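You operate a simulated robot arm through the tools that you are given. There is no shell and no other tool. Be economical: measure what you need, move in short steps, check, and stop when the job is done.

You are at the controls of a simulated two-armed robot. One attempt, no reset.

Task
Move the orange dust plug from the standpipe into the green parts cup.
Fine: purple tap shut first, brass arm freed, then locked again; hold the cup steady while the plug goes in.

The check looks at the end state, three seconds after you hand in, the way a careful person would. Anything else that was tipped, shoved, dropped, spilled or broken makes it a failure.

Robot
Two 7-joint arms with two-finger grippers on one trunk, on a base that drives. Base frame: it is fixed to the floor where the robot stands at the start and does not move with it; the origin is under the middle of the robot, x ahead of it, y to its left, z up. Readings come in m, degrees, newtons and seconds.
The left shoulder is at the start at [0.073, 0.216, 1.143], the right one opposite. With the tool pointing down near the work surface each hand reaches from about 0.3 to 0.82 m from the robot's upright axis, wherever it stands, measured 20 degrees to its own side. Places, roughly: black hose nozzle (5x5x12 cm) [0.5, 0.4, 0.9]; lever with a grey ball [0.5, 0, 0.9]; lever with a red ball [0.5, 0.3, 0.9]; purple tap [0.4, 0, 0.9]. Payload 3.18 kg a hand.
The tool frame of a hand sits at the grasp point between the pads (the TCP): z along the fingers, y along the line on which they close. The tips reach 0.03 m beyond it. The gripper opens to 0.144 m. The gripper's body begins 0.103 m behind the TCP.
Orientation is told as [roll, pitch, yaw] about the base's x, y, z axes, in that order, counted from this pose: with the fingers straight down and closing along the base's y, the tool's x points along the base's -x, its y along +y and its z along -z.

Tools
- The arms move only by the tool nudge_tool. It takes "left_commands", "right_commands" or both (then of equal length, played together; a hand with none holds still); each is a list of rows, each an object (a shift or turn left out is 0, a gripper value left out holds the last) with "slide": the shift along the base's x, y, z in units of 30 mm (1.0 is 30 mm), a list of three; "angular": the turn, a rotation vector about the base's x, y, z in units of 5 degrees (1.0 is 5 degrees), a list of three; "claw": the closure in counts, from 0 (fully open) to 255 (shut). In form: [{"slide": [tx, ty, tz], "angular": [ax, ay, az], "claw": claw}, ...]. A call has 1 to 20 rows; each row shifts and turns the commanded pose from where the row before left it. A call with a number of a shift or a turn outside -1 to 1 is refused whole. Rows are played at 5 a second. More than 0.05 m and 8.6 degrees between two rows, or a gripper value outside its range, and nothing of the call is played. Where a pose cannot be reached the arm comes as near as it can. A force on the tool above 50 N (or 10 N above the force at the start of the call, whichever is more), or a blocked arm, ends the call early, and 0.2 s more pass. The fingers move at their own pace and stop on an object; they squeeze with about 28 N. The grip force told is the motor's: it shows also when the fingers shut on nothing. Time passes only in rows, and 0.2 s behind the last, so rows that do not move let the fingers close. The reply holds the time, the measured pose of the TCP, the force on the tool along the base axes, the opening and the grip force, in the units named above and with some noise, with the torque about the TCP (base axes, N m) and any sound that the robot's microphone picked up.
- Cameras (640 x 400 px; columns grow to the right, rows downward): "scene" is now at [0.1397, 0.0415, 1.312]; the picture's right is [0.56, -0.83, 0.00], its down [-0.62, -0.42, -0.66] and it looks along [0.54, 0.37, -0.75] (base axes); focal length 258 px, centre (320, 200). "left" rides on the left gripper at [0.077, -0.016, -0.143] in its tool frame; the picture's right is [0.21, 0.98, 0.00], its down [-0.84, 0.18, -0.51] and it looks along [-0.50, 0.11, 0.86] (tool axes); focal length 218 px, centre (320, 200). "right" rides on the right gripper at [0.076, 0.016, -0.143] in its tool frame; the picture's right is [-0.21, 0.98, 0.00], its down [-0.84, -0.18, -0.51] and it looks along [-0.50, -0.11, 0.86] (tool axes); focal length 218 px, centre (320, 200). There is no depth. A picture from a camera that has moved, and an enlarged one, comes with that camera's place and axes in the base frame and with its lens.
- camera(camera): a new picture of that camera. No time passes.
- slide_trunk(by): slides the trunk up (or, below 0, down) by that many m; the arms and the scene camera ride with it, the base frame stays. It gives what a move gives, with no picture.
- roll_base(legs): drives the robot by 1 to 6 legs, each [ahead, left, turn to the left] in m, m and degrees, along the robot's own axes; the way and the turn of a leg run together, so that a leg with both is an arc; at most 1.5 m and 180 degrees a leg. The arms and the cameras ride along, it lands a little off, and it stops where it bumps. It gives what a move gives.
- turn_head(pan, tilt): turns the head with the scene camera to pan (to the left, within 80 degrees either way) and tilt (down, from -29 to 69), counted from straight ahead of the robot. It gives what a move gives.
- enlarge(camera, box): a new picture of the part [left, top, right, bottom] of that camera's present view, enlarged. No time passes.
- close_job(): hands the job in; it is judged then, once.

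Go step by step. Nothing tells you exact positions but the pictures and the camera data: compare them with the known pose of the tool, close in by small moves and look again before you grip or let go. The budget is 120 turns and 100 pictures, counting those below and the enlarged ones. Unless the task says otherwise, let go and move clear before handing in, and close with one line.

The tools are called after "Call:" as name(argument=value, ...) on one line, values as JSON. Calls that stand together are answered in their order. nudge_tool: Moves the arms, as the interface text tells. Its arguments: {"type":"object","properties":{"left_commands":{"type":"array"},"right_commands":{"type":"array"}},"required":[]} The other tools are called the same way: slide_trunk (by) slides the trunk up or down; roll_base (legs) drives the base; turn_head (pan, tilt) turns the head that bears the scene camera; camera (camera) takes a picture; enlarge (camera, box) takes an enlarged picture of a part of a camera's view; close_job () hands the job in.

At the start:

```text
t: 0.0
left_ee_pos: [0.4885, 0.4805, 0.9997]
left_orientation: [-0.2, 0.0, 0.1]
left_force: [-0.1, 0.0, 0.0]
left_ft_torque: [-0.03, -0.02, 0.02]
left_opening: 0.1439
left_grasp_force: 0.1
right_ee_pos: [0.3431, -0.0124, 1.0003]
right_orientation: [0.2, 0.1, -0.1]
right_force: [-0.4, 0.3, -0.2]
right_ft_torque: [-0.04, 0.0, 0.0]
right_opening: 0.144
right_grasp_force: 0.1
trunk travel left (down, up): [-0.225, 0.144]
robot x, y, heading: [-0.003, -0.0037, -0.0]
head pan, tilt: [34.2, 48.8]
```

scene: 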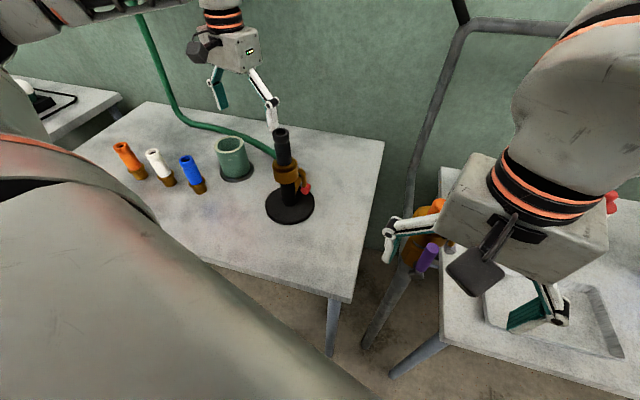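
right: 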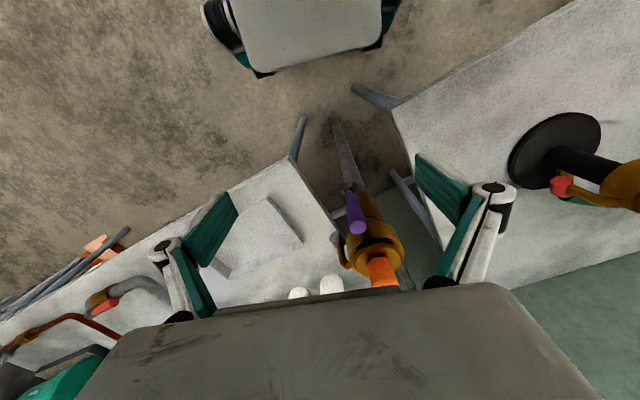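
left: 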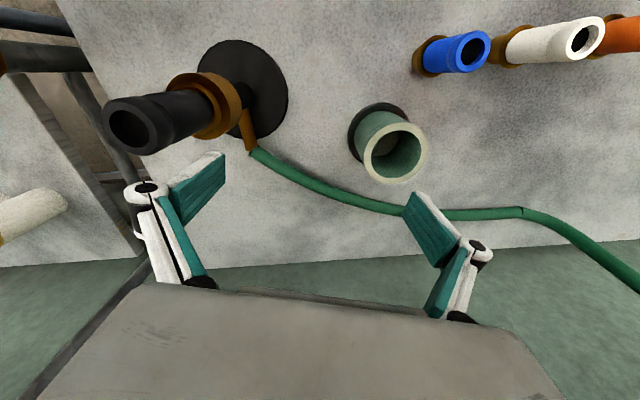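

I see a table on the left with a hose nozzle on a stand, a green cup and coloured plugs, and the standpipe with its purple tap and orange plug near the right hand. I'll turn the head to look at the standpipe.

Call:
turn_head(pan=0, tilt=50)

Call:
enlarge(camera="right", box=[220, 100, 480, 300])

```text
t: 1.0
left_ee_pos: [0.4881, 0.4807, 1.0001]
left_orientation: [0.0, 0.0, 0.1]
left_force: [0.3, 0.3, 0.2]
left_ft_torque: [0.0, 0.02, -0.01]
left_opening: 0.1441
left_grasp_force: 0.2
right_ee_pos: [0.3422, -0.0128, 0.9997]
right_orientation: [0.1, 0.0, 0.0]
right_force: [0.9, -0.3, -0.5]
right_ft_torque: [0.01, -0.02, 0.02]
right_opening: 0.144
right_grasp_force: 0.0
trunk travel left (down, up): [-0.225, 0.144]
robot x, y, heading: [0.0033, 0.0032, 0.1]
head pan, tilt: [0.0, 50.0]
```

```text
2.00 times, centred on (350, 200) of right
camera zoom: at [0.2655, 0.004, 1.1433], right [0.21, 0.98, 0.0], down [0.84, -0.18, 0.51], along [0.49, -0.11, -0.86], focal length 436 px, centre (260, 200)
```

zoom: 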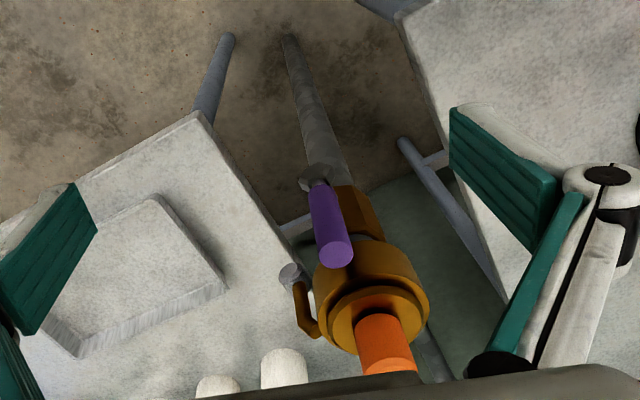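

Call:
camera(camera="scene")

```text
95 pictures are left
camera scene: at [0.1521, -0.0023, 1.3104], right [0.0, -1.0, 0.0], down [-0.77, 0.0, -0.64], along [0.64, 0.0, -0.77], focal length 258 px, centre (320, 200)
```

scene: 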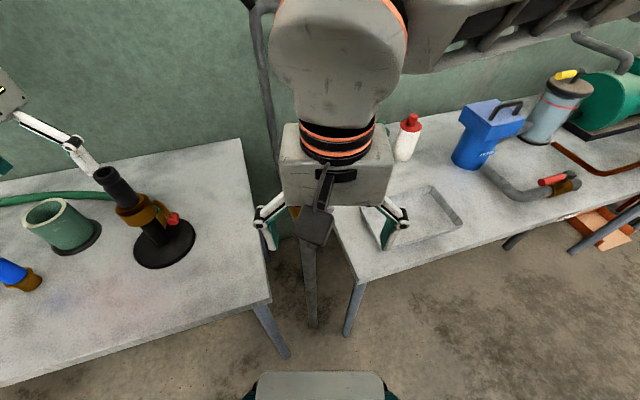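

The right hand hides the standpipe. I'll raise it and move it aside to get a clear view.

Call:
nudge_tool(right_commands=[{"slide": [0, 0, 1]}, {"slide": [0, 0, 1]}, {"slide": [0, 0, 1]}, {"slide": [0, -1, 0]}, {"slide": [0, -1, 0]}, {"slide": [0, -1, 0]}, {"slide": [0, -1, 0]}, {"slide": [0, -1, 0]}, {"slide": [0, -1, 0]}, {"slide": [0, -1, 0]}])

Call:
camera(camera="scene")

Call:
camera(camera="right")

```text
t: 3.2
left_ee_pos: [0.489, 0.4801, 1.0003]
left_orientation: [0.0, -0.1, 0.1]
left_force: [-0.7, 0.0, 0.6]
left_ft_torque: [0.02, -0.04, 0.01]
left_opening: 0.1442
left_grasp_force: 0.0
right_ee_pos: [0.3427, -0.2241, 1.0886]
right_orientation: [0.2, 0.1, 0.0]
right_force: [-0.5, -0.8, 0.6]
right_ft_torque: [0.02, 0.04, 0.02]
right_opening: 0.1437
right_grasp_force: 0.1
trunk travel left (down, up): [-0.225, 0.144]
robot x, y, heading: [-0.0025, -0.0014, 0.0]
head pan, tilt: [0.0, 50.0]
```

```text
94 pictures are left
camera scene: at [0.1518, -0.0034, 1.3105], right [0.0, -1.0, 0.0], down [-0.77, 0.0, -0.64], along [0.64, 0.0, -0.77], focal length 258 px, centre (320, 200)
```

scene: 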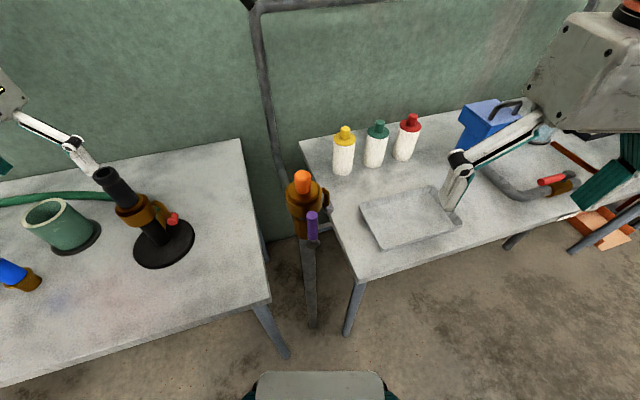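

```text
93 pictures are left
camera right: at [0.2656, -0.2065, 1.2318], right [0.21, 0.98, 0.0], down [0.84, -0.18, 0.51], along [0.49, -0.11, -0.86], focal length 218 px, centre (320, 200)
```

right: 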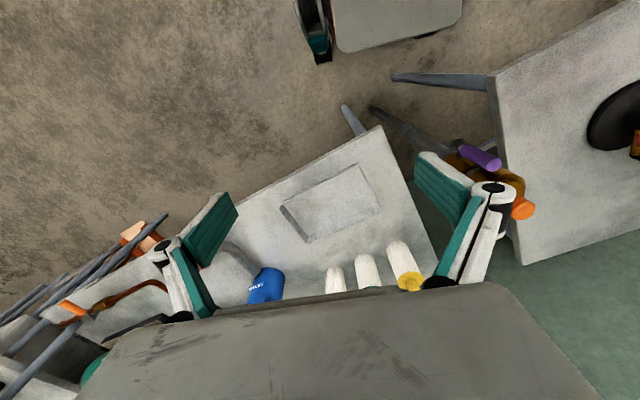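

Call:
enlarge(camera="scene", box=[255, 150, 375, 270])

Call:
enlarge(camera="scene", box=[0, 140, 220, 290])

```text
3.33 times, centred on (315, 210) of scene
camera zoom: at [0.1518, -0.0034, 1.3105], right [0.0, -1.0, 0.0], down [-0.77, 0.0, -0.64], along [0.64, 0.0, -0.77], focal length 862 px, centre (337, 167)
```

zoom: 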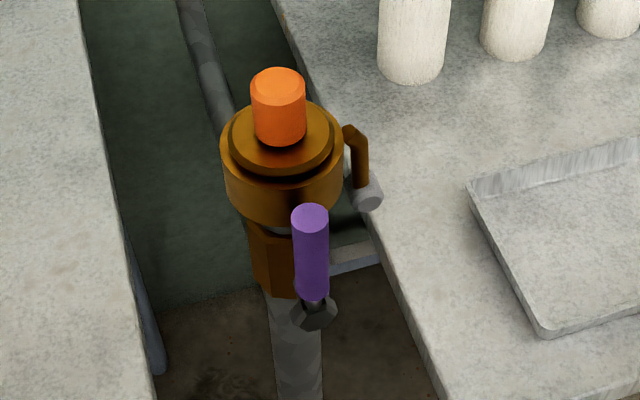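

```text
2.67 times, centred on (110, 215) of scene
camera zoom: at [0.1518, -0.0034, 1.3105], right [0.0, -1.0, 0.0], down [-0.77, 0.0, -0.64], along [0.64, 0.0, -0.77], focal length 689 px, centre (880, 160)
```

zoom: 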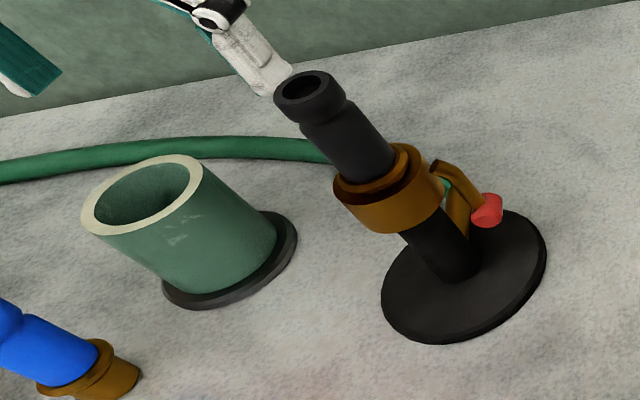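

The standpipe has the orange plug on top (about [0.477, 0.027, 0.99]), with the purple tap handle standing upright at about [0.425, 0.011, 0.94]. I want a near-horizontal close view, so I'll tilt the right hand forward.

Call:
nudge_tool(right_commands=[{"slide": [0, 0.4, -0.4], "angular": [0, -1, 0]}, {"slide": [0, 0.4, -0.4], "angular": [0, -1, 0]}, {"slide": [0, 0.4, -0.4], "angular": [0, -1, 0]}, {"slide": [0, 0.4, -0.4], "angular": [0, -1, 0]}, {"slide": [0, 0.4, -0.4], "angular": [0, -1, 0]}, {"slide": [0, 0.4, -0.4], "angular": [0, -1, 0]}, {"slide": [0, 0.4, -0.4], "angular": [0, -1, 0]}, {"slide": [0, 0.4, -0.4], "angular": [0, -1, 0]}, {"slide": [0, 0.4, -0.4], "angular": [0, -1, 0]}, {"angular": [0, 0, 1]}, {"angular": [0, 0, 1]}, {"angular": [0, 0, 1]}, {"angular": [0, 0, 1]}])

Call:
camera(camera="right")

```text
t: 6.0
left_ee_pos: [0.4875, 0.4811, 1.0007]
left_orientation: [0.0, 0.0, 0.1]
left_force: [-0.4, 0.9, -0.1]
left_ft_torque: [-0.02, 0.01, 0.0]
left_opening: 0.144
left_grasp_force: 0.1
right_ee_pos: [0.4271, -0.0326, 1.0277]
right_orientation: [0.2, -44.8, 19.9]
right_force: [0.8, -0.4, -0.8]
right_ft_torque: [0.02, 0.02, -0.02]
right_opening: 0.144
right_grasp_force: 0.0
right hand out of reach, approached as far as the arm can: row 4, 5, 6, 7, 8, 9, 10, 11, 12, 13
trunk travel left (down, up): [-0.225, 0.144]
robot x, y, heading: [0.0007, -0.0023, -0.2]
head pan, tilt: [0.0, 50.0]
```

```text
90 pictures are left
camera right: at [0.2751, -0.0693, 1.0763], right [-0.2, 0.97, 0.15], down [0.29, -0.09, 0.95], along [0.94, 0.23, -0.26], focal length 218 px, centre (320, 200)
```

right: 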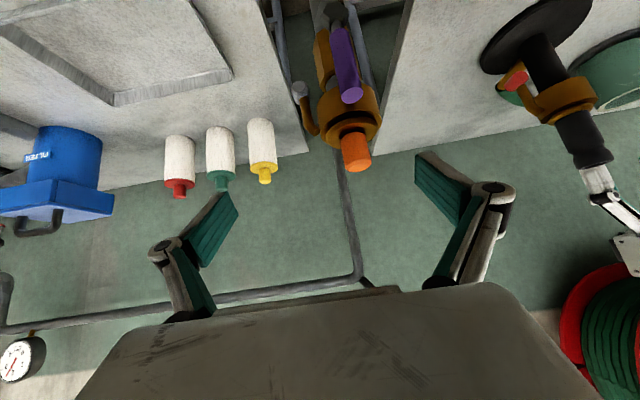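

Call:
enlarge(camera="right", box=[260, 0, 420, 180])

```text
2.22 times, centred on (340, 90) of right
camera zoom: at [0.2751, -0.0693, 1.0763], right [-0.2, 0.97, 0.15], down [0.29, -0.09, 0.95], along [0.94, 0.23, -0.26], focal length 485 px, centre (276, 444)
```

zoom: 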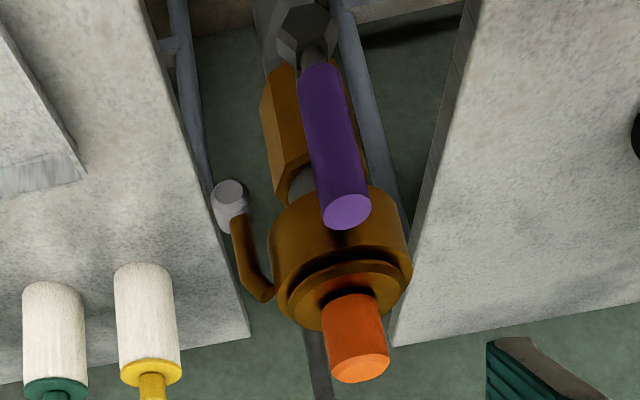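

The tap handle is vertical (z 0.86–0.94, along the pipe, so open). The lever with the grey ball hangs down on the -y side, ball at about [0.487, -0.022, 0.88]. I'll raise both hands and back the base off to get room for side views.

Call:
nudge_tool(left_commands=[{"slide": [0, 0, 1]}, {"slide": [0, 0, 1]}, {"slide": [0, 0, 1]}, {"slide": [0, 0, 1]}], right_commands=[{"slide": [0, -0.5, 1]}, {"slide": [0, -1, 0.5]}, {"slide": [0, -1, 0]}, {"slide": [0, -1, 0]}])

Call:
roll_base(legs=[[-0.22, 0, 0]])

Call:
turn_head(pan=10, tilt=40)

Call:
camera(camera="scene")

Call:
camera(camera="right")

```text
t: 7.0
left_ee_pos: [0.489, 0.4806, 1.1213]
left_orientation: [0.0, -0.1, 0.1]
left_force: [0.3, -0.5, -0.5]
left_ft_torque: [0.04, -0.02, 0.01]
left_opening: 0.1439
left_grasp_force: 0.1
right_ee_pos: [0.4579, -0.1189, 1.0941]
right_orientation: [0.2, -44.7, 19.8]
right_force: [-1.0, 0.6, 0.1]
right_ft_torque: [0.06, 0.02, 0.01]
right_opening: 0.1442
right_grasp_force: 0.0
right hand out of reach, approached as far as the arm can: row 2, 3, 4
trunk travel left (down, up): [-0.225, 0.144]
robot x, y, heading: [-0.0003, -0.0016, 0.1]
head pan, tilt: [0.0, 50.0]
```

```text
t: 8.7
left_ee_pos: [0.2713, 0.4814, 1.1191]
left_orientation: [0.0, -0.1, 0.1]
left_force: [0.0, 0.5, 0.6]
left_ft_torque: [0.0, -0.03, -0.01]
left_opening: 0.1439
left_grasp_force: 0.1
right_ee_pos: [0.2391, -0.1165, 1.0923]
right_orientation: [0.0, -44.7, 19.9]
right_force: [1.0, -0.8, 0.5]
right_ft_torque: [0.01, 0.01, -0.01]
right_opening: 0.1441
right_grasp_force: 0.1
trunk travel left (down, up): [-0.225, 0.144]
robot x, y, heading: [-0.2165, 0.0009, -0.2]
head pan, tilt: [0.0, 50.0]
```

```text
t: 9.4
left_ee_pos: [0.2718, 0.4814, 1.1188]
left_orientation: [0.0, 0.0, 0.1]
left_force: [0.6, 0.3, -0.6]
left_ft_torque: [0.02, 0.0, 0.01]
left_opening: 0.144
left_grasp_force: 0.0
right_ee_pos: [0.2418, -0.116, 1.093]
right_orientation: [0.2, -44.7, 19.8]
right_force: [-0.1, 0.6, 0.4]
right_ft_torque: [0.04, 0.0, -0.01]
right_opening: 0.1439
right_grasp_force: 0.0
trunk travel left (down, up): [-0.225, 0.144]
robot x, y, heading: [-0.2179, -0.002, 0.2]
head pan, tilt: [10.0, 40.0]
```

```text
88 pictures are left
camera scene: at [-0.0591, 0.0123, 1.3245], right [0.17, -0.98, 0.0], down [-0.63, -0.11, -0.77], along [0.75, 0.13, -0.64], focal length 258 px, centre (320, 200)
```

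scene: 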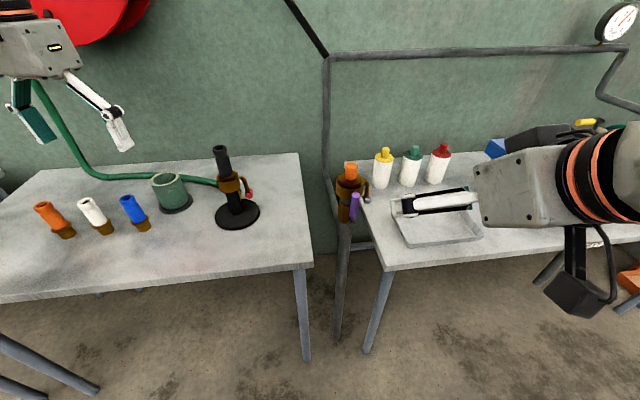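

```text
87 pictures are left
camera right: at [0.0889, -0.1527, 1.1415], right [-0.19, 0.97, 0.15], down [0.29, -0.09, 0.95], along [0.94, 0.23, -0.26], focal length 218 px, centre (320, 200)
```

right: 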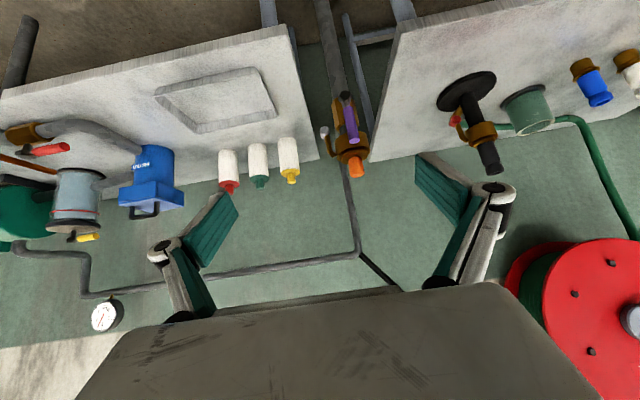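

I'll bring the tilted right hand in lower for a close look at the tap and the lever.

Call:
nudge_tool(right_commands=[{"slide": [0.7, 0, -0.9]}, {"slide": [0.7, 0, -0.9]}, {"slide": [0.7, 0, -0.9]}, {"slide": [0.7, 0, -0.9]}, {"slide": [0.7, 0, -0.9]}])

Call:
enlarge(camera="right", box=[240, 0, 480, 180])

Call:
enlarge(camera="scene", box=[310, 145, 410, 245])

```text
t: 10.6
left_ee_pos: [0.2718, 0.4824, 1.1183]
left_orientation: [-0.2, -0.1, 0.1]
left_force: [-0.4, -0.2, -1.0]
left_ft_torque: [0.01, 0.0, 0.02]
left_opening: 0.144
left_grasp_force: 0.1
right_ee_pos: [0.3456, -0.1153, 0.9605]
right_orientation: [0.1, -44.6, 19.8]
right_force: [-0.6, -0.1, 0.5]
right_ft_torque: [0.02, 0.01, -0.02]
right_opening: 0.144
right_grasp_force: 0.2
trunk travel left (down, up): [-0.225, 0.144]
robot x, y, heading: [-0.215, 0.0017, -0.2]
head pan, tilt: [10.0, 40.0]
```

```text
2.22 times, centred on (360, 90) of right
camera zoom: at [0.1951, -0.1517, 1.0077], right [-0.19, 0.97, 0.15], down [0.29, -0.09, 0.95], along [0.94, 0.23, -0.26], focal length 485 px, centre (231, 444)
```

zoom: 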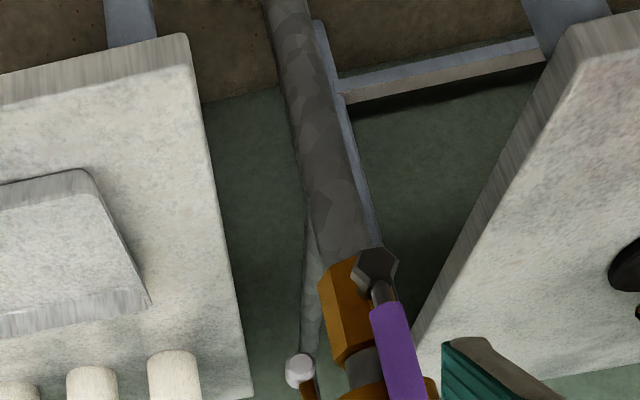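

```text
4.00 times, centred on (360, 195) of scene
camera zoom: at [-0.0585, 0.0123, 1.3244], right [0.17, -0.98, 0.0], down [-0.63, -0.11, -0.77], along [0.75, 0.13, -0.64], focal length 1034 px, centre (160, 220)
```

zoom: 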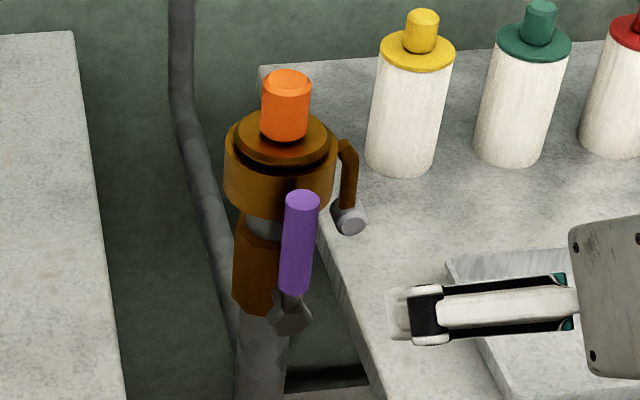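

The tables are at about z 0.70, so there is plenty of clearance. I'll turn the right hand back to pointing down, with its closing axis across the tap, and hover it over the purple handle.

Call:
nudge_tool(right_commands=[{"slide": [0, 0, 1], "angular": [-0.342, 0.94, 0]}, {"slide": [0, 0, 1], "angular": [-0.342, 0.94, 0]}, {"slide": [0, 0, 1], "angular": [-0.342, 0.94, 0]}, {"slide": [0, 0, 0.4], "angular": [-0.342, 0.94, 0]}, {"slide": [0, 0, 0], "angular": [-0.342, 0.94, 0]}, {"angular": [-0.342, 0.94, 0]}, {"angular": [-0.342, 0.94, 0]}, {"angular": [-0.342, 0.94, 0]}, {"angular": [-0.342, 0.94, 0], "claw": 130}, {"slide": [0.6, 0.9, 0]}, {"slide": [0.6, 0.9, 0]}, {"slide": [0.6, 0.9, 0]}, {"slide": [0.6, 0.9, 0]}, {"slide": [0.25, 0.6, 0]}, {}])

Call:
camera(camera="right")

Call:
enlarge(camera="scene", box=[280, 100, 440, 260])

```text
t: 13.8
left_ee_pos: [0.2711, 0.4819, 1.1188]
left_orientation: [0.0, 0.1, 0.2]
left_force: [-0.5, 0.1, 0.0]
left_ft_torque: [-0.04, 0.02, 0.02]
left_opening: 0.1441
left_grasp_force: 0.0
right_ee_pos: [0.3514, -0.1084, 1.0599]
right_orientation: [0.0, 0.2, 19.8]
right_force: [0.0, -0.1, 0.1]
right_ft_torque: [0.0, 0.0, 0.01]
right_opening: 0.0705
right_grasp_force: 0.0
right hand out of reach, approached as far as the arm can: row 10, 11, 12, 13, 14
trunk travel left (down, up): [-0.225, 0.144]
robot x, y, heading: [-0.2168, 0.0015, -0.0]
head pan, tilt: [10.0, 40.0]
```

```text
84 pictures are left
camera right: at [0.2736, -0.1171, 1.2033], right [-0.13, 0.99, 0.0], down [0.86, 0.12, 0.5], along [0.5, 0.07, -0.86], focal length 218 px, centre (320, 200)
```

right: 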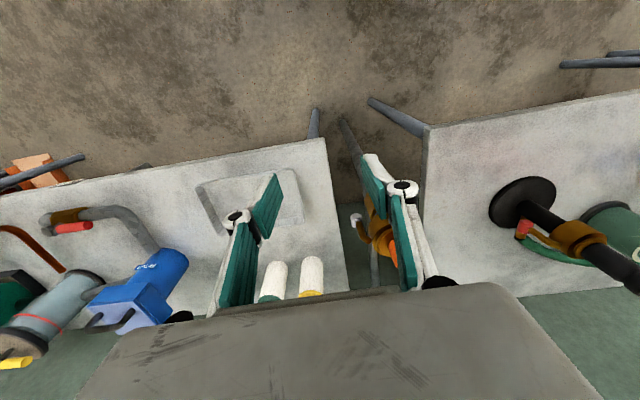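

```text
2.50 times, centred on (360, 180) of scene
camera zoom: at [-0.0592, 0.0123, 1.3246], right [0.17, -0.98, 0.0], down [-0.63, -0.11, -0.77], along [0.75, 0.13, -0.64], focal length 646 px, centre (220, 250)
```

zoom: 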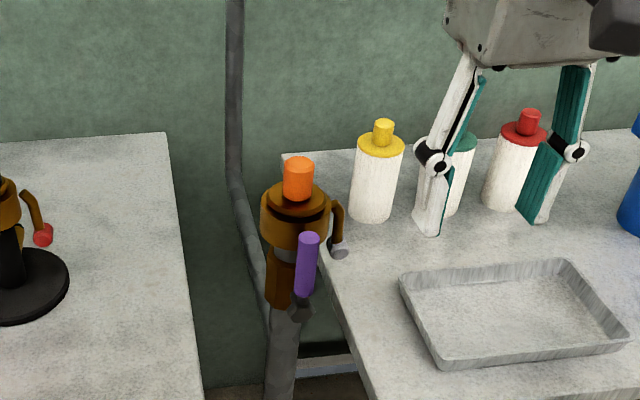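

The pose runs out of reach there, so I'll drive the base a little forward and left. The fingertips at z 1.03 clear the plug top at 0.99.

Call:
roll_base(legs=[[0.08, 0.12, 0]])

Call:
nudge_tool(right_commands=[{"slide": [0, 0, 0]}, {"slide": [-0.1, 0, 0]}])

Call:
camera(camera="right")

```text
t: 15.5
left_ee_pos: [0.3492, 0.6029, 1.1188]
left_orientation: [-0.1, 0.0, 0.3]
left_force: [0.2, 0.1, 0.2]
left_ft_torque: [0.0, 0.01, -0.02]
left_opening: 0.1437
left_grasp_force: 0.0
right_ee_pos: [0.4324, 0.0118, 1.0589]
right_orientation: [0.0, 0.3, 19.8]
right_force: [0.3, -0.3, -1.1]
right_ft_torque: [-0.04, 0.01, -0.01]
right_opening: 0.0706
right_grasp_force: 0.2
trunk travel left (down, up): [-0.225, 0.144]
robot x, y, heading: [-0.1399, 0.1156, -0.1]
head pan, tilt: [10.0, 40.0]
```

```text
t: 16.1
left_ee_pos: [0.3505, 0.6031, 1.1199]
left_orientation: [0.0, 0.0, 0.4]
left_force: [0.5, 0.4, -0.4]
left_ft_torque: [0.04, 0.01, 0.01]
left_opening: 0.1441
left_grasp_force: 0.1
right_ee_pos: [0.4294, 0.0122, 1.0605]
right_orientation: [0.1, 0.3, 19.9]
right_force: [0.6, 0.0, 0.5]
right_ft_torque: [0.03, -0.01, -0.01]
right_opening: 0.0707
right_grasp_force: 0.0
trunk travel left (down, up): [-0.225, 0.144]
robot x, y, heading: [-0.1368, 0.1196, 0.2]
head pan, tilt: [10.0, 40.0]
```

```text
82 pictures are left
camera right: at [0.3511, 0.003, 1.2039], right [-0.14, 0.99, 0.0], down [0.86, 0.12, 0.5], along [0.5, 0.07, -0.86], focal length 218 px, centre (320, 200)
```

right: 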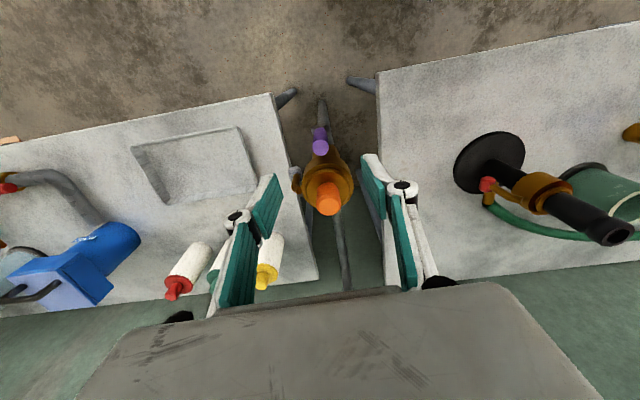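

Purple top is confirmed at about [0.427, 0.012] and the plug at [0.477, 0.028]. I'll descend with the open fingers straddling the tap handle and close gently on it.

Call:
nudge_tool(right_commands=[{"slide": [-0.15, 0, -0.9]}, {"slide": [0, 0, -0.9]}, {"slide": [0, 0, -0.9]}, {"slide": [0, 0, -0.9]}, {"slide": [0, 0, -0.9]}, {}])

Call:
camera(camera="right")

Call:
enlarge(camera="scene", box=[320, 140, 480, 260])

```text
t: 17.5
left_ee_pos: [0.3489, 0.6024, 1.1194]
left_orientation: [0.0, -0.1, 0.3]
left_force: [-0.1, 0.7, -0.8]
left_ft_torque: [-0.01, 0.01, 0.0]
left_opening: 0.1438
left_grasp_force: 0.0
right_ee_pos: [0.4231, 0.0118, 0.9258]
right_orientation: [0.0, 0.2, 19.9]
right_force: [0.6, 0.0, -0.1]
right_ft_torque: [0.0, -0.01, 0.0]
right_opening: 0.0705
right_grasp_force: 0.0
trunk travel left (down, up): [-0.225, 0.144]
robot x, y, heading: [-0.1401, 0.1141, 0.3]
head pan, tilt: [10.0, 40.0]
```

```text
81 pictures are left
camera right: at [0.3453, 0.0022, 1.069], right [-0.14, 0.99, 0.0], down [0.86, 0.12, 0.5], along [0.5, 0.07, -0.86], focal length 218 px, centre (320, 200)
```

right: 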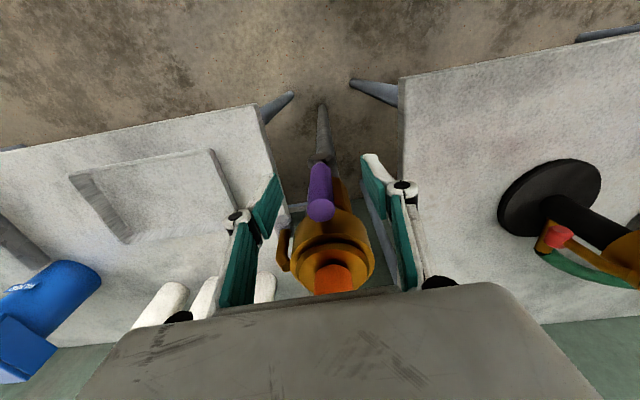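

```text
3.33 times, centred on (400, 200) of scene
camera zoom: at [0.0201, 0.1317, 1.3247], right [0.18, -0.98, 0.0], down [-0.63, -0.11, -0.77], along [0.75, 0.14, -0.64], focal length 862 px, centre (53, 200)
```

zoom: 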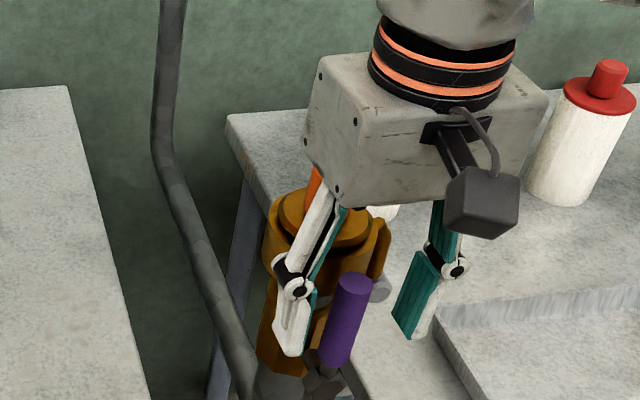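

The handle sits centred between the fingers. I'll narrow the opening around it and test-push it gently to the right, watching the force.

Call:
nudge_tool(right_commands=[{"claw": 195}, {"claw": 195}, {"claw": 195}, {"slide": [0.08, -0.26, 0]}, {"slide": [0.08, -0.26, 0]}, {"slide": [0.08, -0.26, -0.05]}, {}])

Call:
enlarge(camera="right", box=[220, 100, 420, 300])

```text
t: 19.1
left_ee_pos: [0.3495, 0.6032, 1.1196]
left_orientation: [-0.1, -0.1, 0.3]
left_force: [0.1, 0.3, 0.2]
left_ft_torque: [0.0, -0.02, 0.02]
left_opening: 0.144
left_grasp_force: 0.1
right_ee_pos: [0.4309, -0.0098, 0.923]
right_orientation: [0.0, 0.2, 19.9]
right_force: [-1.9, 5.4, 5.0]
right_ft_torque: [0.27, 0.03, 0.03]
right_opening: 0.037
right_grasp_force: 2.7
trunk travel left (down, up): [-0.225, 0.144]
robot x, y, heading: [-0.1423, 0.1184, -0.1]
head pan, tilt: [10.0, 40.0]
```

```text
2.00 times, centred on (320, 200) of right
camera zoom: at [0.3532, -0.0206, 1.0666], right [-0.14, 0.99, 0.0], down [0.85, 0.12, 0.51], along [0.5, 0.07, -0.86], focal length 436 px, centre (320, 200)
```

zoom: 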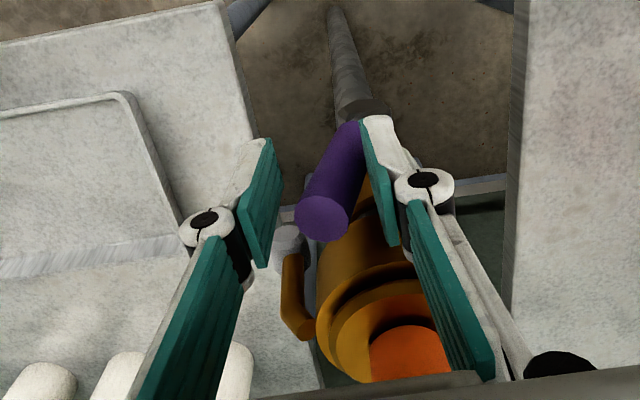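

The tap moves freely to the right (about 5 N). I'll lift out, close the fingers into a single pusher, and set it down to the left of the handle.

Call:
nudge_tool(right_commands=[{"slide": [0, 0.25, 0.3], "claw": 180}, {"slide": [0, 0, 1], "claw": 180}, {"slide": [0, 0, 1], "claw": 180}, {"slide": [0, 0, 0.8], "claw": 255}, {"slide": [-0.25, 0.7, 0]}, {"slide": [-0.25, 0.7, 0]}, {"slide": [0, 0.1, 0]}, {}, {"slide": [0, 0, -1]}, {"slide": [0, 0, -1]}, {"slide": [0, 0, -1]}, {"slide": [0, 0, -0.5]}, {}])

Call:
enlarge(camera="right", box=[220, 100, 420, 300])

Call:
enlarge(camera="scene", box=[320, 140, 480, 260])

```text
t: 21.9
left_ee_pos: [0.3498, 0.603, 1.1203]
left_orientation: [0.1, -0.1, 0.4]
left_force: [-0.1, -0.2, 0.2]
left_ft_torque: [0.03, 0.0, 0.02]
left_opening: 0.1441
left_grasp_force: 0.1
right_ee_pos: [0.4173, 0.0421, 0.9118]
right_orientation: [0.0, 0.2, 20.0]
right_force: [0.0, 0.5, 0.6]
right_ft_torque: [-0.02, 0.0, -0.03]
right_opening: 0.0
right_grasp_force: 27.8
trunk travel left (down, up): [-0.225, 0.144]
robot x, y, heading: [-0.1383, 0.1186, 0.1]
head pan, tilt: [10.0, 40.0]
```

```text
2.00 times, centred on (320, 200) of right
camera zoom: at [0.3388, 0.0323, 1.0546], right [-0.14, 0.99, 0.0], down [0.86, 0.12, 0.5], along [0.5, 0.07, -0.86], focal length 436 px, centre (320, 200)
```

zoom: 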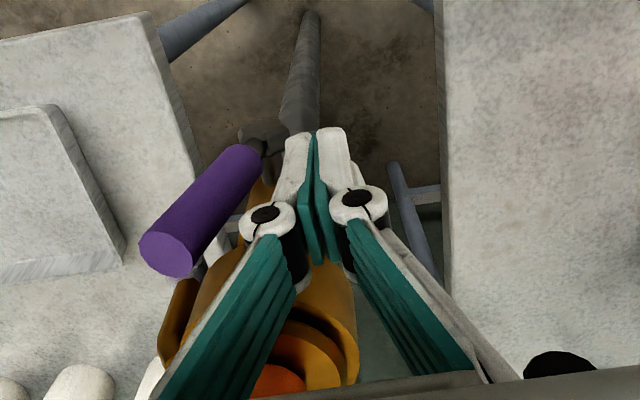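

```text
3.33 times, centred on (400, 200) of scene
camera zoom: at [0.0204, 0.1317, 1.3246], right [0.18, -0.98, 0.0], down [-0.63, -0.11, -0.77], along [0.75, 0.14, -0.64], focal length 862 px, centre (53, 200)
```

zoom: 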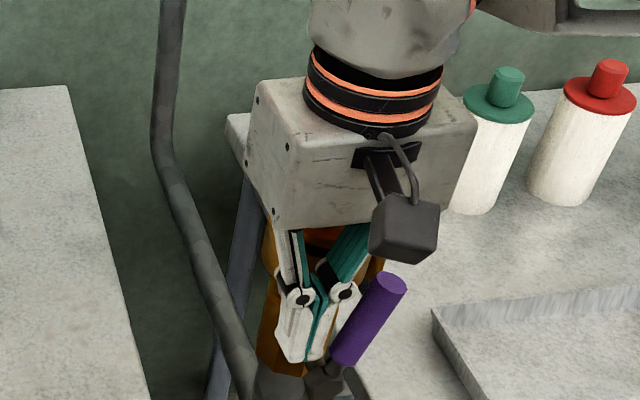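

The handle is now about 30° over and stays put. I'll keep pushing right with the closed fingers.

Call:
nudge_tool(right_commands=[{"slide": [0.1, -0.32, 0]}, {"slide": [0.1, -0.32, 0]}, {"slide": [0.1, -0.32, 0]}, {"slide": [0.1, -0.32, 0]}, {"slide": [0.1, -0.32, -0.05]}, {"slide": [0.1, -0.32, -0.1]}, {"slide": [0.1, -0.32, -0.1]}, {"slide": [0.1, -0.32, -0.1]}, {}])

Call:
enlarge(camera="scene", box=[320, 140, 480, 260])

```text
t: 23.9
left_ee_pos: [0.3507, 0.6023, 1.1196]
left_orientation: [-0.1, -0.1, 0.2]
left_force: [-1.3, -0.3, 0.3]
left_ft_torque: [-0.06, 0.01, 0.02]
left_opening: 0.1441
left_grasp_force: 0.1
right_ee_pos: [0.4407, -0.0346, 0.9019]
right_orientation: [0.0, 0.2, 19.9]
right_force: [-0.8, 3.7, 2.8]
right_ft_torque: [0.06, -0.02, -0.01]
right_opening: 0.0003
right_grasp_force: 27.4
trunk travel left (down, up): [-0.225, 0.144]
robot x, y, heading: [-0.1373, 0.1224, 0.3]
head pan, tilt: [10.0, 40.0]
```

```text
3.33 times, centred on (400, 200) of scene
camera zoom: at [0.0202, 0.132, 1.3247], right [0.18, -0.98, 0.0], down [-0.63, -0.11, -0.77], along [0.75, 0.14, -0.64], focal length 862 px, centre (53, 200)
```

zoom: 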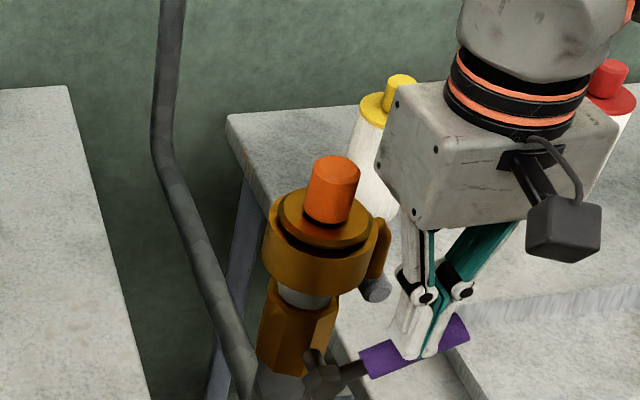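

The tap is near horizontal. I'll press it from above to its stop.

Call:
nudge_tool(right_commands=[{"slide": [0, 0, 0.3]}, {"slide": [0.1, -0.35, 0]}, {"slide": [0.03, -0.1, -0.3]}, {"slide": [0, 0, -0.15]}, {"slide": [0, 0, -0.15]}, {"slide": [0, 0, -0.1]}, {"slide": [0, 0, -0.1]}, {"slide": [0, 0, -0.1]}, {}])

Call:
enlarge(camera="scene", box=[320, 140, 480, 260])

```text
t: 25.9
left_ee_pos: [0.3495, 0.6025, 1.1191]
left_orientation: [-0.1, 0.1, 0.3]
left_force: [1.0, 0.4, 0.8]
left_ft_torque: [0.01, -0.02, -0.01]
left_opening: 0.1438
left_grasp_force: 0.1
right_ee_pos: [0.4435, -0.0473, 0.8828]
right_orientation: [0.1, 0.1, 19.8]
right_force: [2.6, -2.8, 6.5]
right_ft_torque: [-0.1, -0.13, -0.03]
right_opening: 0.0
right_grasp_force: 28.1
trunk travel left (down, up): [-0.225, 0.144]
robot x, y, heading: [-0.1384, 0.1183, 0.0]
head pan, tilt: [10.0, 40.0]
```

```text
3.33 times, centred on (400, 200) of scene
camera zoom: at [0.0203, 0.1316, 1.3246], right [0.18, -0.98, 0.0], down [-0.63, -0.11, -0.77], along [0.75, 0.14, -0.64], focal length 862 px, centre (53, 200)
```

zoom: 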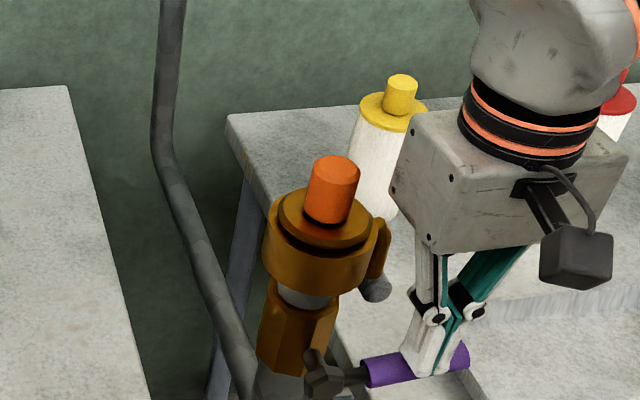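

Call:
nudge_tool(right_commands=[{"slide": [0, 0, -0.12]}, {"slide": [0, 0, -0.12]}, {}])

Call:
enlarge(camera="right", box=[160, 80, 420, 300])

```text
t: 26.7
left_ee_pos: [0.3498, 0.6028, 1.1198]
left_orientation: [-0.1, -0.1, 0.3]
left_force: [-0.3, -0.6, 0.0]
left_ft_torque: [-0.04, -0.01, 0.03]
left_opening: 0.1441
left_grasp_force: 0.0
right_ee_pos: [0.4435, -0.0481, 0.8748]
right_orientation: [0.0, 0.3, 19.9]
right_force: [0.9, -3.1, 4.3]
right_ft_torque: [-0.12, -0.06, -0.05]
right_opening: 0.0
right_grasp_force: 28.1
trunk travel left (down, up): [-0.225, 0.144]
robot x, y, heading: [-0.1368, 0.1195, 0.6]
head pan, tilt: [10.0, 40.0]
```

```text
1.82 times, centred on (290, 190) of right
camera zoom: at [0.3659, -0.0575, 1.0188], right [-0.14, 0.99, 0.0], down [0.86, 0.12, 0.5], along [0.5, 0.07, -0.86], focal length 397 px, centre (374, 218)
```

zoom: 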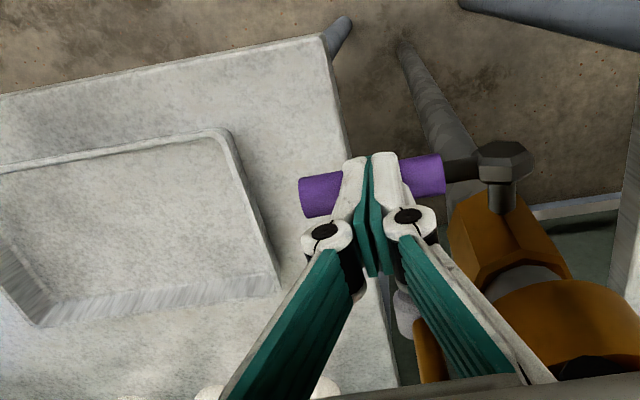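

Call:
nudge_tool(right_commands=[{"slide": [0, 0, -0.1]}, {"slide": [0, 0, -0.1]}, {}])

Call:
enlarge(camera="scene", box=[380, 200, 480, 275])

```text
t: 27.5
left_ee_pos: [0.3481, 0.6025, 1.121]
left_orientation: [0.0, -0.3, 0.3]
left_force: [0.4, -1.0, -0.4]
left_ft_torque: [0.0, 0.04, 0.04]
left_opening: 0.144
left_grasp_force: 0.0
right_ee_pos: [0.4438, -0.0479, 0.8724]
right_orientation: [-0.1, 0.1, 19.9]
right_force: [-2.4, -5.6, 20.0]
right_ft_torque: [-0.12, -0.12, -0.06]
right_opening: 0.0061
right_grasp_force: 30.5
trunk travel left (down, up): [-0.225, 0.144]
robot x, y, heading: [-0.1378, 0.1193, 0.1]
head pan, tilt: [10.0, 40.0]
```

```text
5.33 times, centred on (430, 238) of scene
camera zoom: at [0.0186, 0.1315, 1.3251], right [0.18, -0.98, 0.0], down [-0.63, -0.11, -0.77], along [0.75, 0.14, -0.64], focal length 1379 px, centre (-267, 0)
```

zoom: 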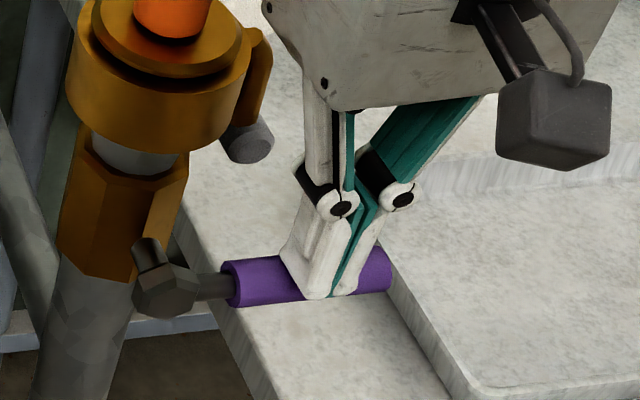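

20 N now: the tap is at its shut stop. I'll lift away, then turn the right hand so the fingers close along the tangent and tilt to come at the lever ball from outside.

Call:
nudge_tool(right_commands=[{"slide": [0, 0, 1]}, {"slide": [0, 0, 1]}, {"slide": [0, 0, 1]}, {"slide": [0, -1, 1]}, {"slide": [0, -1, 0.8]}, {"slide": [0, -1, 0]}, {"slide": [0, -1, 0]}, {"slide": [0, -1, 0]}])

Call:
nudge_tool(right_commands=[{"angular": [0, 0, 1]}, {"angular": [0, 0, 1]}, {"angular": [0, 0, 1]}, {"angular": [0, 0, 1]}, {"angular": [0, 0, 1]}, {"angular": [0, 0, 1]}, {"angular": [0, 0, 1]}, {"angular": [0, 0, 1]}, {"angular": [0, 0, 1]}, {"angular": [0, 0, 1]}, {"angular": [0, 0, 1]}, {"angular": [0, 0, 1]}, {"angular": [0, 0, 1]}, {"angular": [0, 0, 1]}, {"angular": [0, 0, 1]}, {"angular": [0, 0, 1]}, {"angular": [0, 0, 1]}, {"angular": [0, 0, 0.5]}])

Call:
nudge_tool(right_commands=[{"angular": [0.95, 0.3, 0]}, {"angular": [0.95, 0.3, 0]}, {"angular": [0.95, 0.3, 0]}, {"angular": [0.95, 0.3, 0]}, {"angular": [0.95, 0.3, 0]}, {"angular": [0.95, 0.3, 0]}, {"angular": [0.95, 0.3, 0]}, {"angular": [0.95, 0.3, 0]}, {"claw": 165}, {}])

Call:
camera(camera="right")

Call:
camera(camera="scene")

```text
t: 29.3
left_ee_pos: [0.349, 0.6034, 1.1213]
left_orientation: [0.0, -0.1, 0.4]
left_force: [0.4, -0.5, 0.7]
left_ft_torque: [0.01, 0.02, -0.04]
left_opening: 0.1441
left_grasp_force: 0.1
right_ee_pos: [0.4441, -0.0722, 0.9828]
right_orientation: [-0.1, -0.1, 19.6]
right_force: [-0.8, -0.6, 0.5]
right_ft_torque: [0.04, 0.02, 0.01]
right_opening: 0.0
right_grasp_force: 30.3
right hand out of reach, approached as far as the arm can: row 4, 5, 6, 7, 8
trunk travel left (down, up): [-0.225, 0.144]
robot x, y, heading: [-0.1368, 0.1186, 0.3]
head pan, tilt: [10.0, 40.0]
```

```text
t: 33.1
left_ee_pos: [0.3509, 0.603, 1.1196]
left_orientation: [0.0, 0.1, 0.3]
left_force: [-0.3, 0.9, 0.5]
left_ft_torque: [0.02, 0.04, 0.02]
left_opening: 0.144
left_grasp_force: 0.1
right_ee_pos: [0.4432, -0.0696, 0.9821]
right_orientation: [0.0, 0.1, 19.6]
right_force: [-0.8, 0.7, 0.7]
right_ft_torque: [0.0, -0.01, 0.02]
right_opening: 0.0
right_grasp_force: 30.8
right hand out of reach, approached as far as the arm can: row 1, 2, 3, 4, 5, 6, 7, 8, 9, 10, 11, 12, 13, 14, 15, 16, 17
trunk travel left (down, up): [-0.225, 0.144]
robot x, y, heading: [-0.1376, 0.1137, 0.2]
head pan, tilt: [10.0, 40.0]
```

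```text
t: 35.3
left_ee_pos: [0.3498, 0.6033, 1.1192]
left_orientation: [-0.1, -0.1, 0.3]
left_force: [-0.6, -0.6, 0.7]
left_ft_torque: [0.0, 0.0, 0.04]
left_opening: 0.1443
left_grasp_force: 0.1
right_ee_pos: [0.4423, -0.0715, 0.9833]
right_orientation: [0.0, 0.1, 19.6]
right_force: [-0.6, -0.2, -0.5]
right_ft_torque: [0.01, -0.01, 0.0]
right_opening: 0.0507
right_grasp_force: 0.1
right hand out of reach, approached as far as the arm can: row 1, 2, 3, 4, 5, 6, 7, 8
trunk travel left (down, up): [-0.225, 0.144]
robot x, y, heading: [-0.1392, 0.1179, 0.0]
head pan, tilt: [10.0, 40.0]
```

```text
72 pictures are left
camera right: at [0.3649, -0.0809, 1.1264], right [-0.13, 0.99, 0.0], down [0.85, 0.11, 0.51], along [0.5, 0.07, -0.86], focal length 218 px, centre (320, 200)
```

right: 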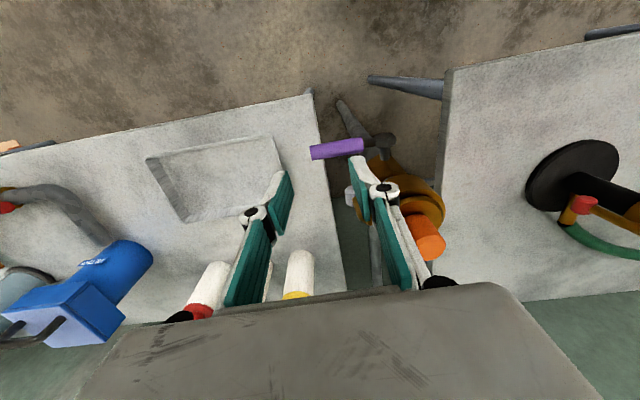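

```text
71 pictures are left
camera scene: at [0.0205, 0.1316, 1.3246], right [0.18, -0.98, 0.0], down [-0.63, -0.11, -0.77], along [0.75, 0.14, -0.64], focal length 258 px, centre (320, 200)
```

scene: 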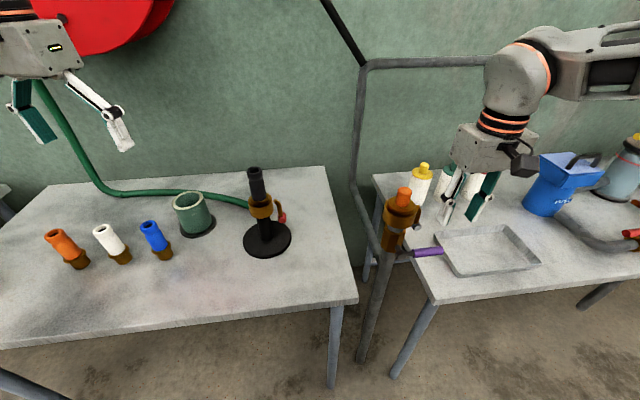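

The arm hit a joint limit turning that way. I'll turn the hand the other way (yaw to about -70°), checking that it clears.

Call:
nudge_tool(right_commands=[{"angular": [0, 0, -1]}, {"angular": [0, 0, -1]}, {"angular": [0, 0, -1]}, {"angular": [0, 0, -1]}, {"slide": [0, 0, 1]}, {"slide": [0, -1, 1]}, {"slide": [0, -1, 0]}, {"slide": [0, -1, 0], "angular": [0, 0, -1]}, {"slide": [0, -1, 0], "angular": [0, 0, -1]}, {"slide": [0, 0, 0], "angular": [0, 0, -1]}, {"slide": [0, 0, 0], "angular": [0, 0, -1]}, {"slide": [0, 0, 0], "angular": [0, 0, -1]}, {"slide": [0, 0, 0], "angular": [0, 0, -1]}, {"slide": [0, 0, 0], "angular": [0, 0, -1]}, {"slide": [0, 0, 0], "angular": [0, 0, -1]}])

```text
t: 38.5
left_ee_pos: [0.3495, 0.6038, 1.1196]
left_orientation: [0.0, 0.1, 0.3]
left_force: [-0.2, 0.2, -0.3]
left_ft_torque: [-0.03, 0.0, -0.02]
left_opening: 0.144
left_grasp_force: 0.1
right_ee_pos: [0.4431, -0.1922, 1.0421]
right_orientation: [0.0, 0.1, -40.5]
right_force: [-0.4, -0.7, -0.8]
right_ft_torque: [0.02, 0.0, -0.04]
right_opening: 0.0512
right_grasp_force: 0.1
trunk travel left (down, up): [-0.225, 0.144]
robot x, y, heading: [-0.1401, 0.1159, 0.0]
head pan, tilt: [10.0, 40.0]
```

Call:
nudge_tool(right_commands=[{"angular": [0, 0, -1]}, {"angular": [0, 0, -1]}, {"angular": [0, 0, -1]}, {"angular": [0, 0, -1]}, {"angular": [0, 0, -1]}, {"angular": [0, 0, -1]}, {"angular": [0.95, 0.3, 0]}, {"angular": [0.95, 0.3, 0]}, {"angular": [0.95, 0.3, 0]}, {"angular": [0.95, 0.3, 0]}, {"angular": [0.95, 0.3, 0]}, {"angular": [0.95, 0.3, 0]}, {"angular": [0.95, 0.3, 0]}, {"angular": [0.95, 0.3, 0]}, {}])

Call:
camera(camera="right")

```text
t: 41.7
left_ee_pos: [0.3488, 0.6036, 1.119]
left_orientation: [-0.1, -0.1, 0.3]
left_force: [0.8, -0.8, -0.3]
left_ft_torque: [-0.01, 0.0, 0.02]
left_opening: 0.1438
left_grasp_force: 0.2
right_ee_pos: [0.4433, -0.1912, 1.0424]
right_orientation: [1.7, 40.0, -69.6]
right_force: [0.7, 0.0, -0.9]
right_ft_torque: [-0.01, 0.02, -0.01]
right_opening: 0.0508
right_grasp_force: 0.0
trunk travel left (down, up): [-0.225, 0.144]
robot x, y, heading: [-0.1375, 0.12, 0.2]
head pan, tilt: [10.0, 40.0]
```

```text
70 pictures are left
camera right: at [0.4645, -0.2171, 1.2019], right [0.98, 0.17, -0.11], down [0.15, -0.98, -0.16], along [-0.13, 0.14, -0.98], focal length 218 px, centre (320, 200)
```

right: 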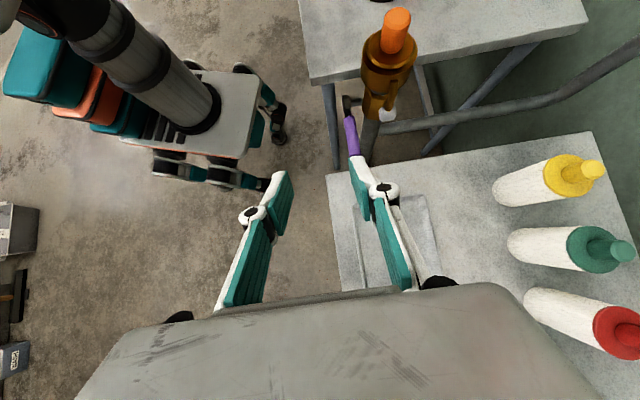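

Good view from outside: the grey ball is visible by the pipe at about [0.493, -0.02, 0.88]. I'll move to a pre-grasp about 8 cm short of it.

Call:
nudge_tool(right_commands=[{"slide": [0.46, 0.78, -0.62]}, {"slide": [0.46, 0.78, -0.62]}, {"slide": [0.46, 0.78, -0.62]}, {"slide": [0.46, 0.78, -0.62]}, {"slide": [0.46, 0.78, -0.62]}, {}])

Call:
camera(camera="right")

Call:
enlarge(camera="scene", box=[360, 120, 520, 260])

```text
t: 43.1
left_ee_pos: [0.3491, 0.6021, 1.1209]
left_orientation: [0.0, -0.1, 0.3]
left_force: [0.5, 0.2, 0.6]
left_ft_torque: [0.01, -0.02, 0.01]
left_opening: 0.144
left_grasp_force: 0.0
right_ee_pos: [0.5122, -0.0755, 0.9515]
right_orientation: [1.8, 40.0, -69.8]
right_force: [-0.4, -0.4, 0.2]
right_ft_torque: [0.01, 0.01, -0.05]
right_opening: 0.051
right_grasp_force: 0.0
trunk travel left (down, up): [-0.225, 0.144]
robot x, y, heading: [-0.1339, 0.1172, 0.1]
head pan, tilt: [10.0, 40.0]
```

```text
69 pictures are left
camera right: at [0.5336, -0.1002, 1.1099], right [0.98, 0.17, -0.11], down [0.15, -0.98, -0.16], along [-0.13, 0.14, -0.98], focal length 218 px, centre (320, 200)
```

right: 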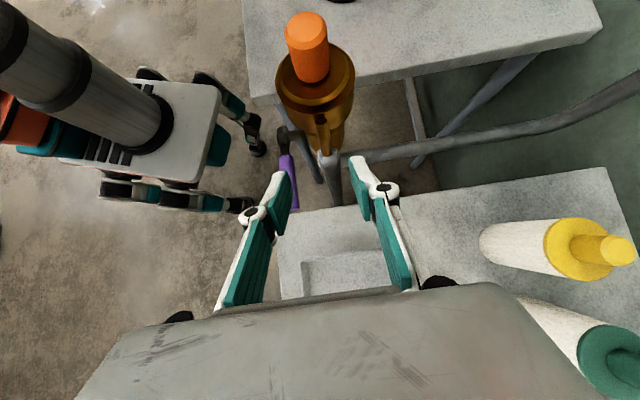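

```text
2.86 times, centred on (440, 190) of scene
camera zoom: at [0.02, 0.1312, 1.3247], right [0.18, -0.98, 0.0], down [-0.63, -0.11, -0.77], along [0.75, 0.14, -0.64], focal length 739 px, centre (-23, 229)
```

zoom: 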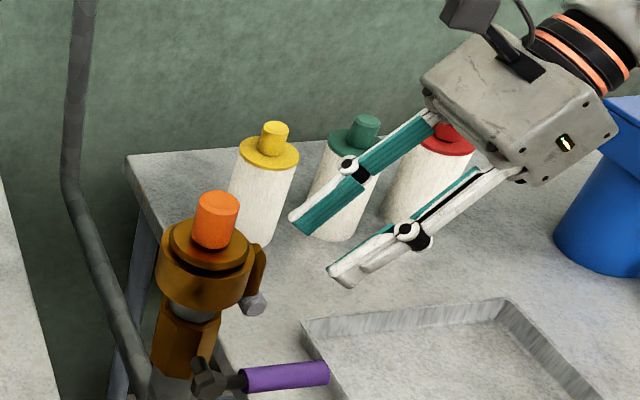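

Call:
enlarge(camera="right", box=[230, 60, 430, 220])

```text
2.50 times, centred on (330, 140) of right
camera zoom: at [0.5336, -0.1002, 1.1099], right [0.98, 0.17, -0.11], down [0.15, -0.98, -0.16], along [-0.13, 0.14, -0.98], focal length 546 px, centre (295, 350)
```

zoom: 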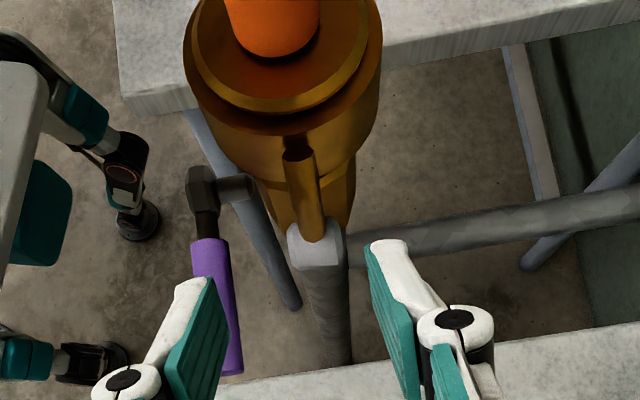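

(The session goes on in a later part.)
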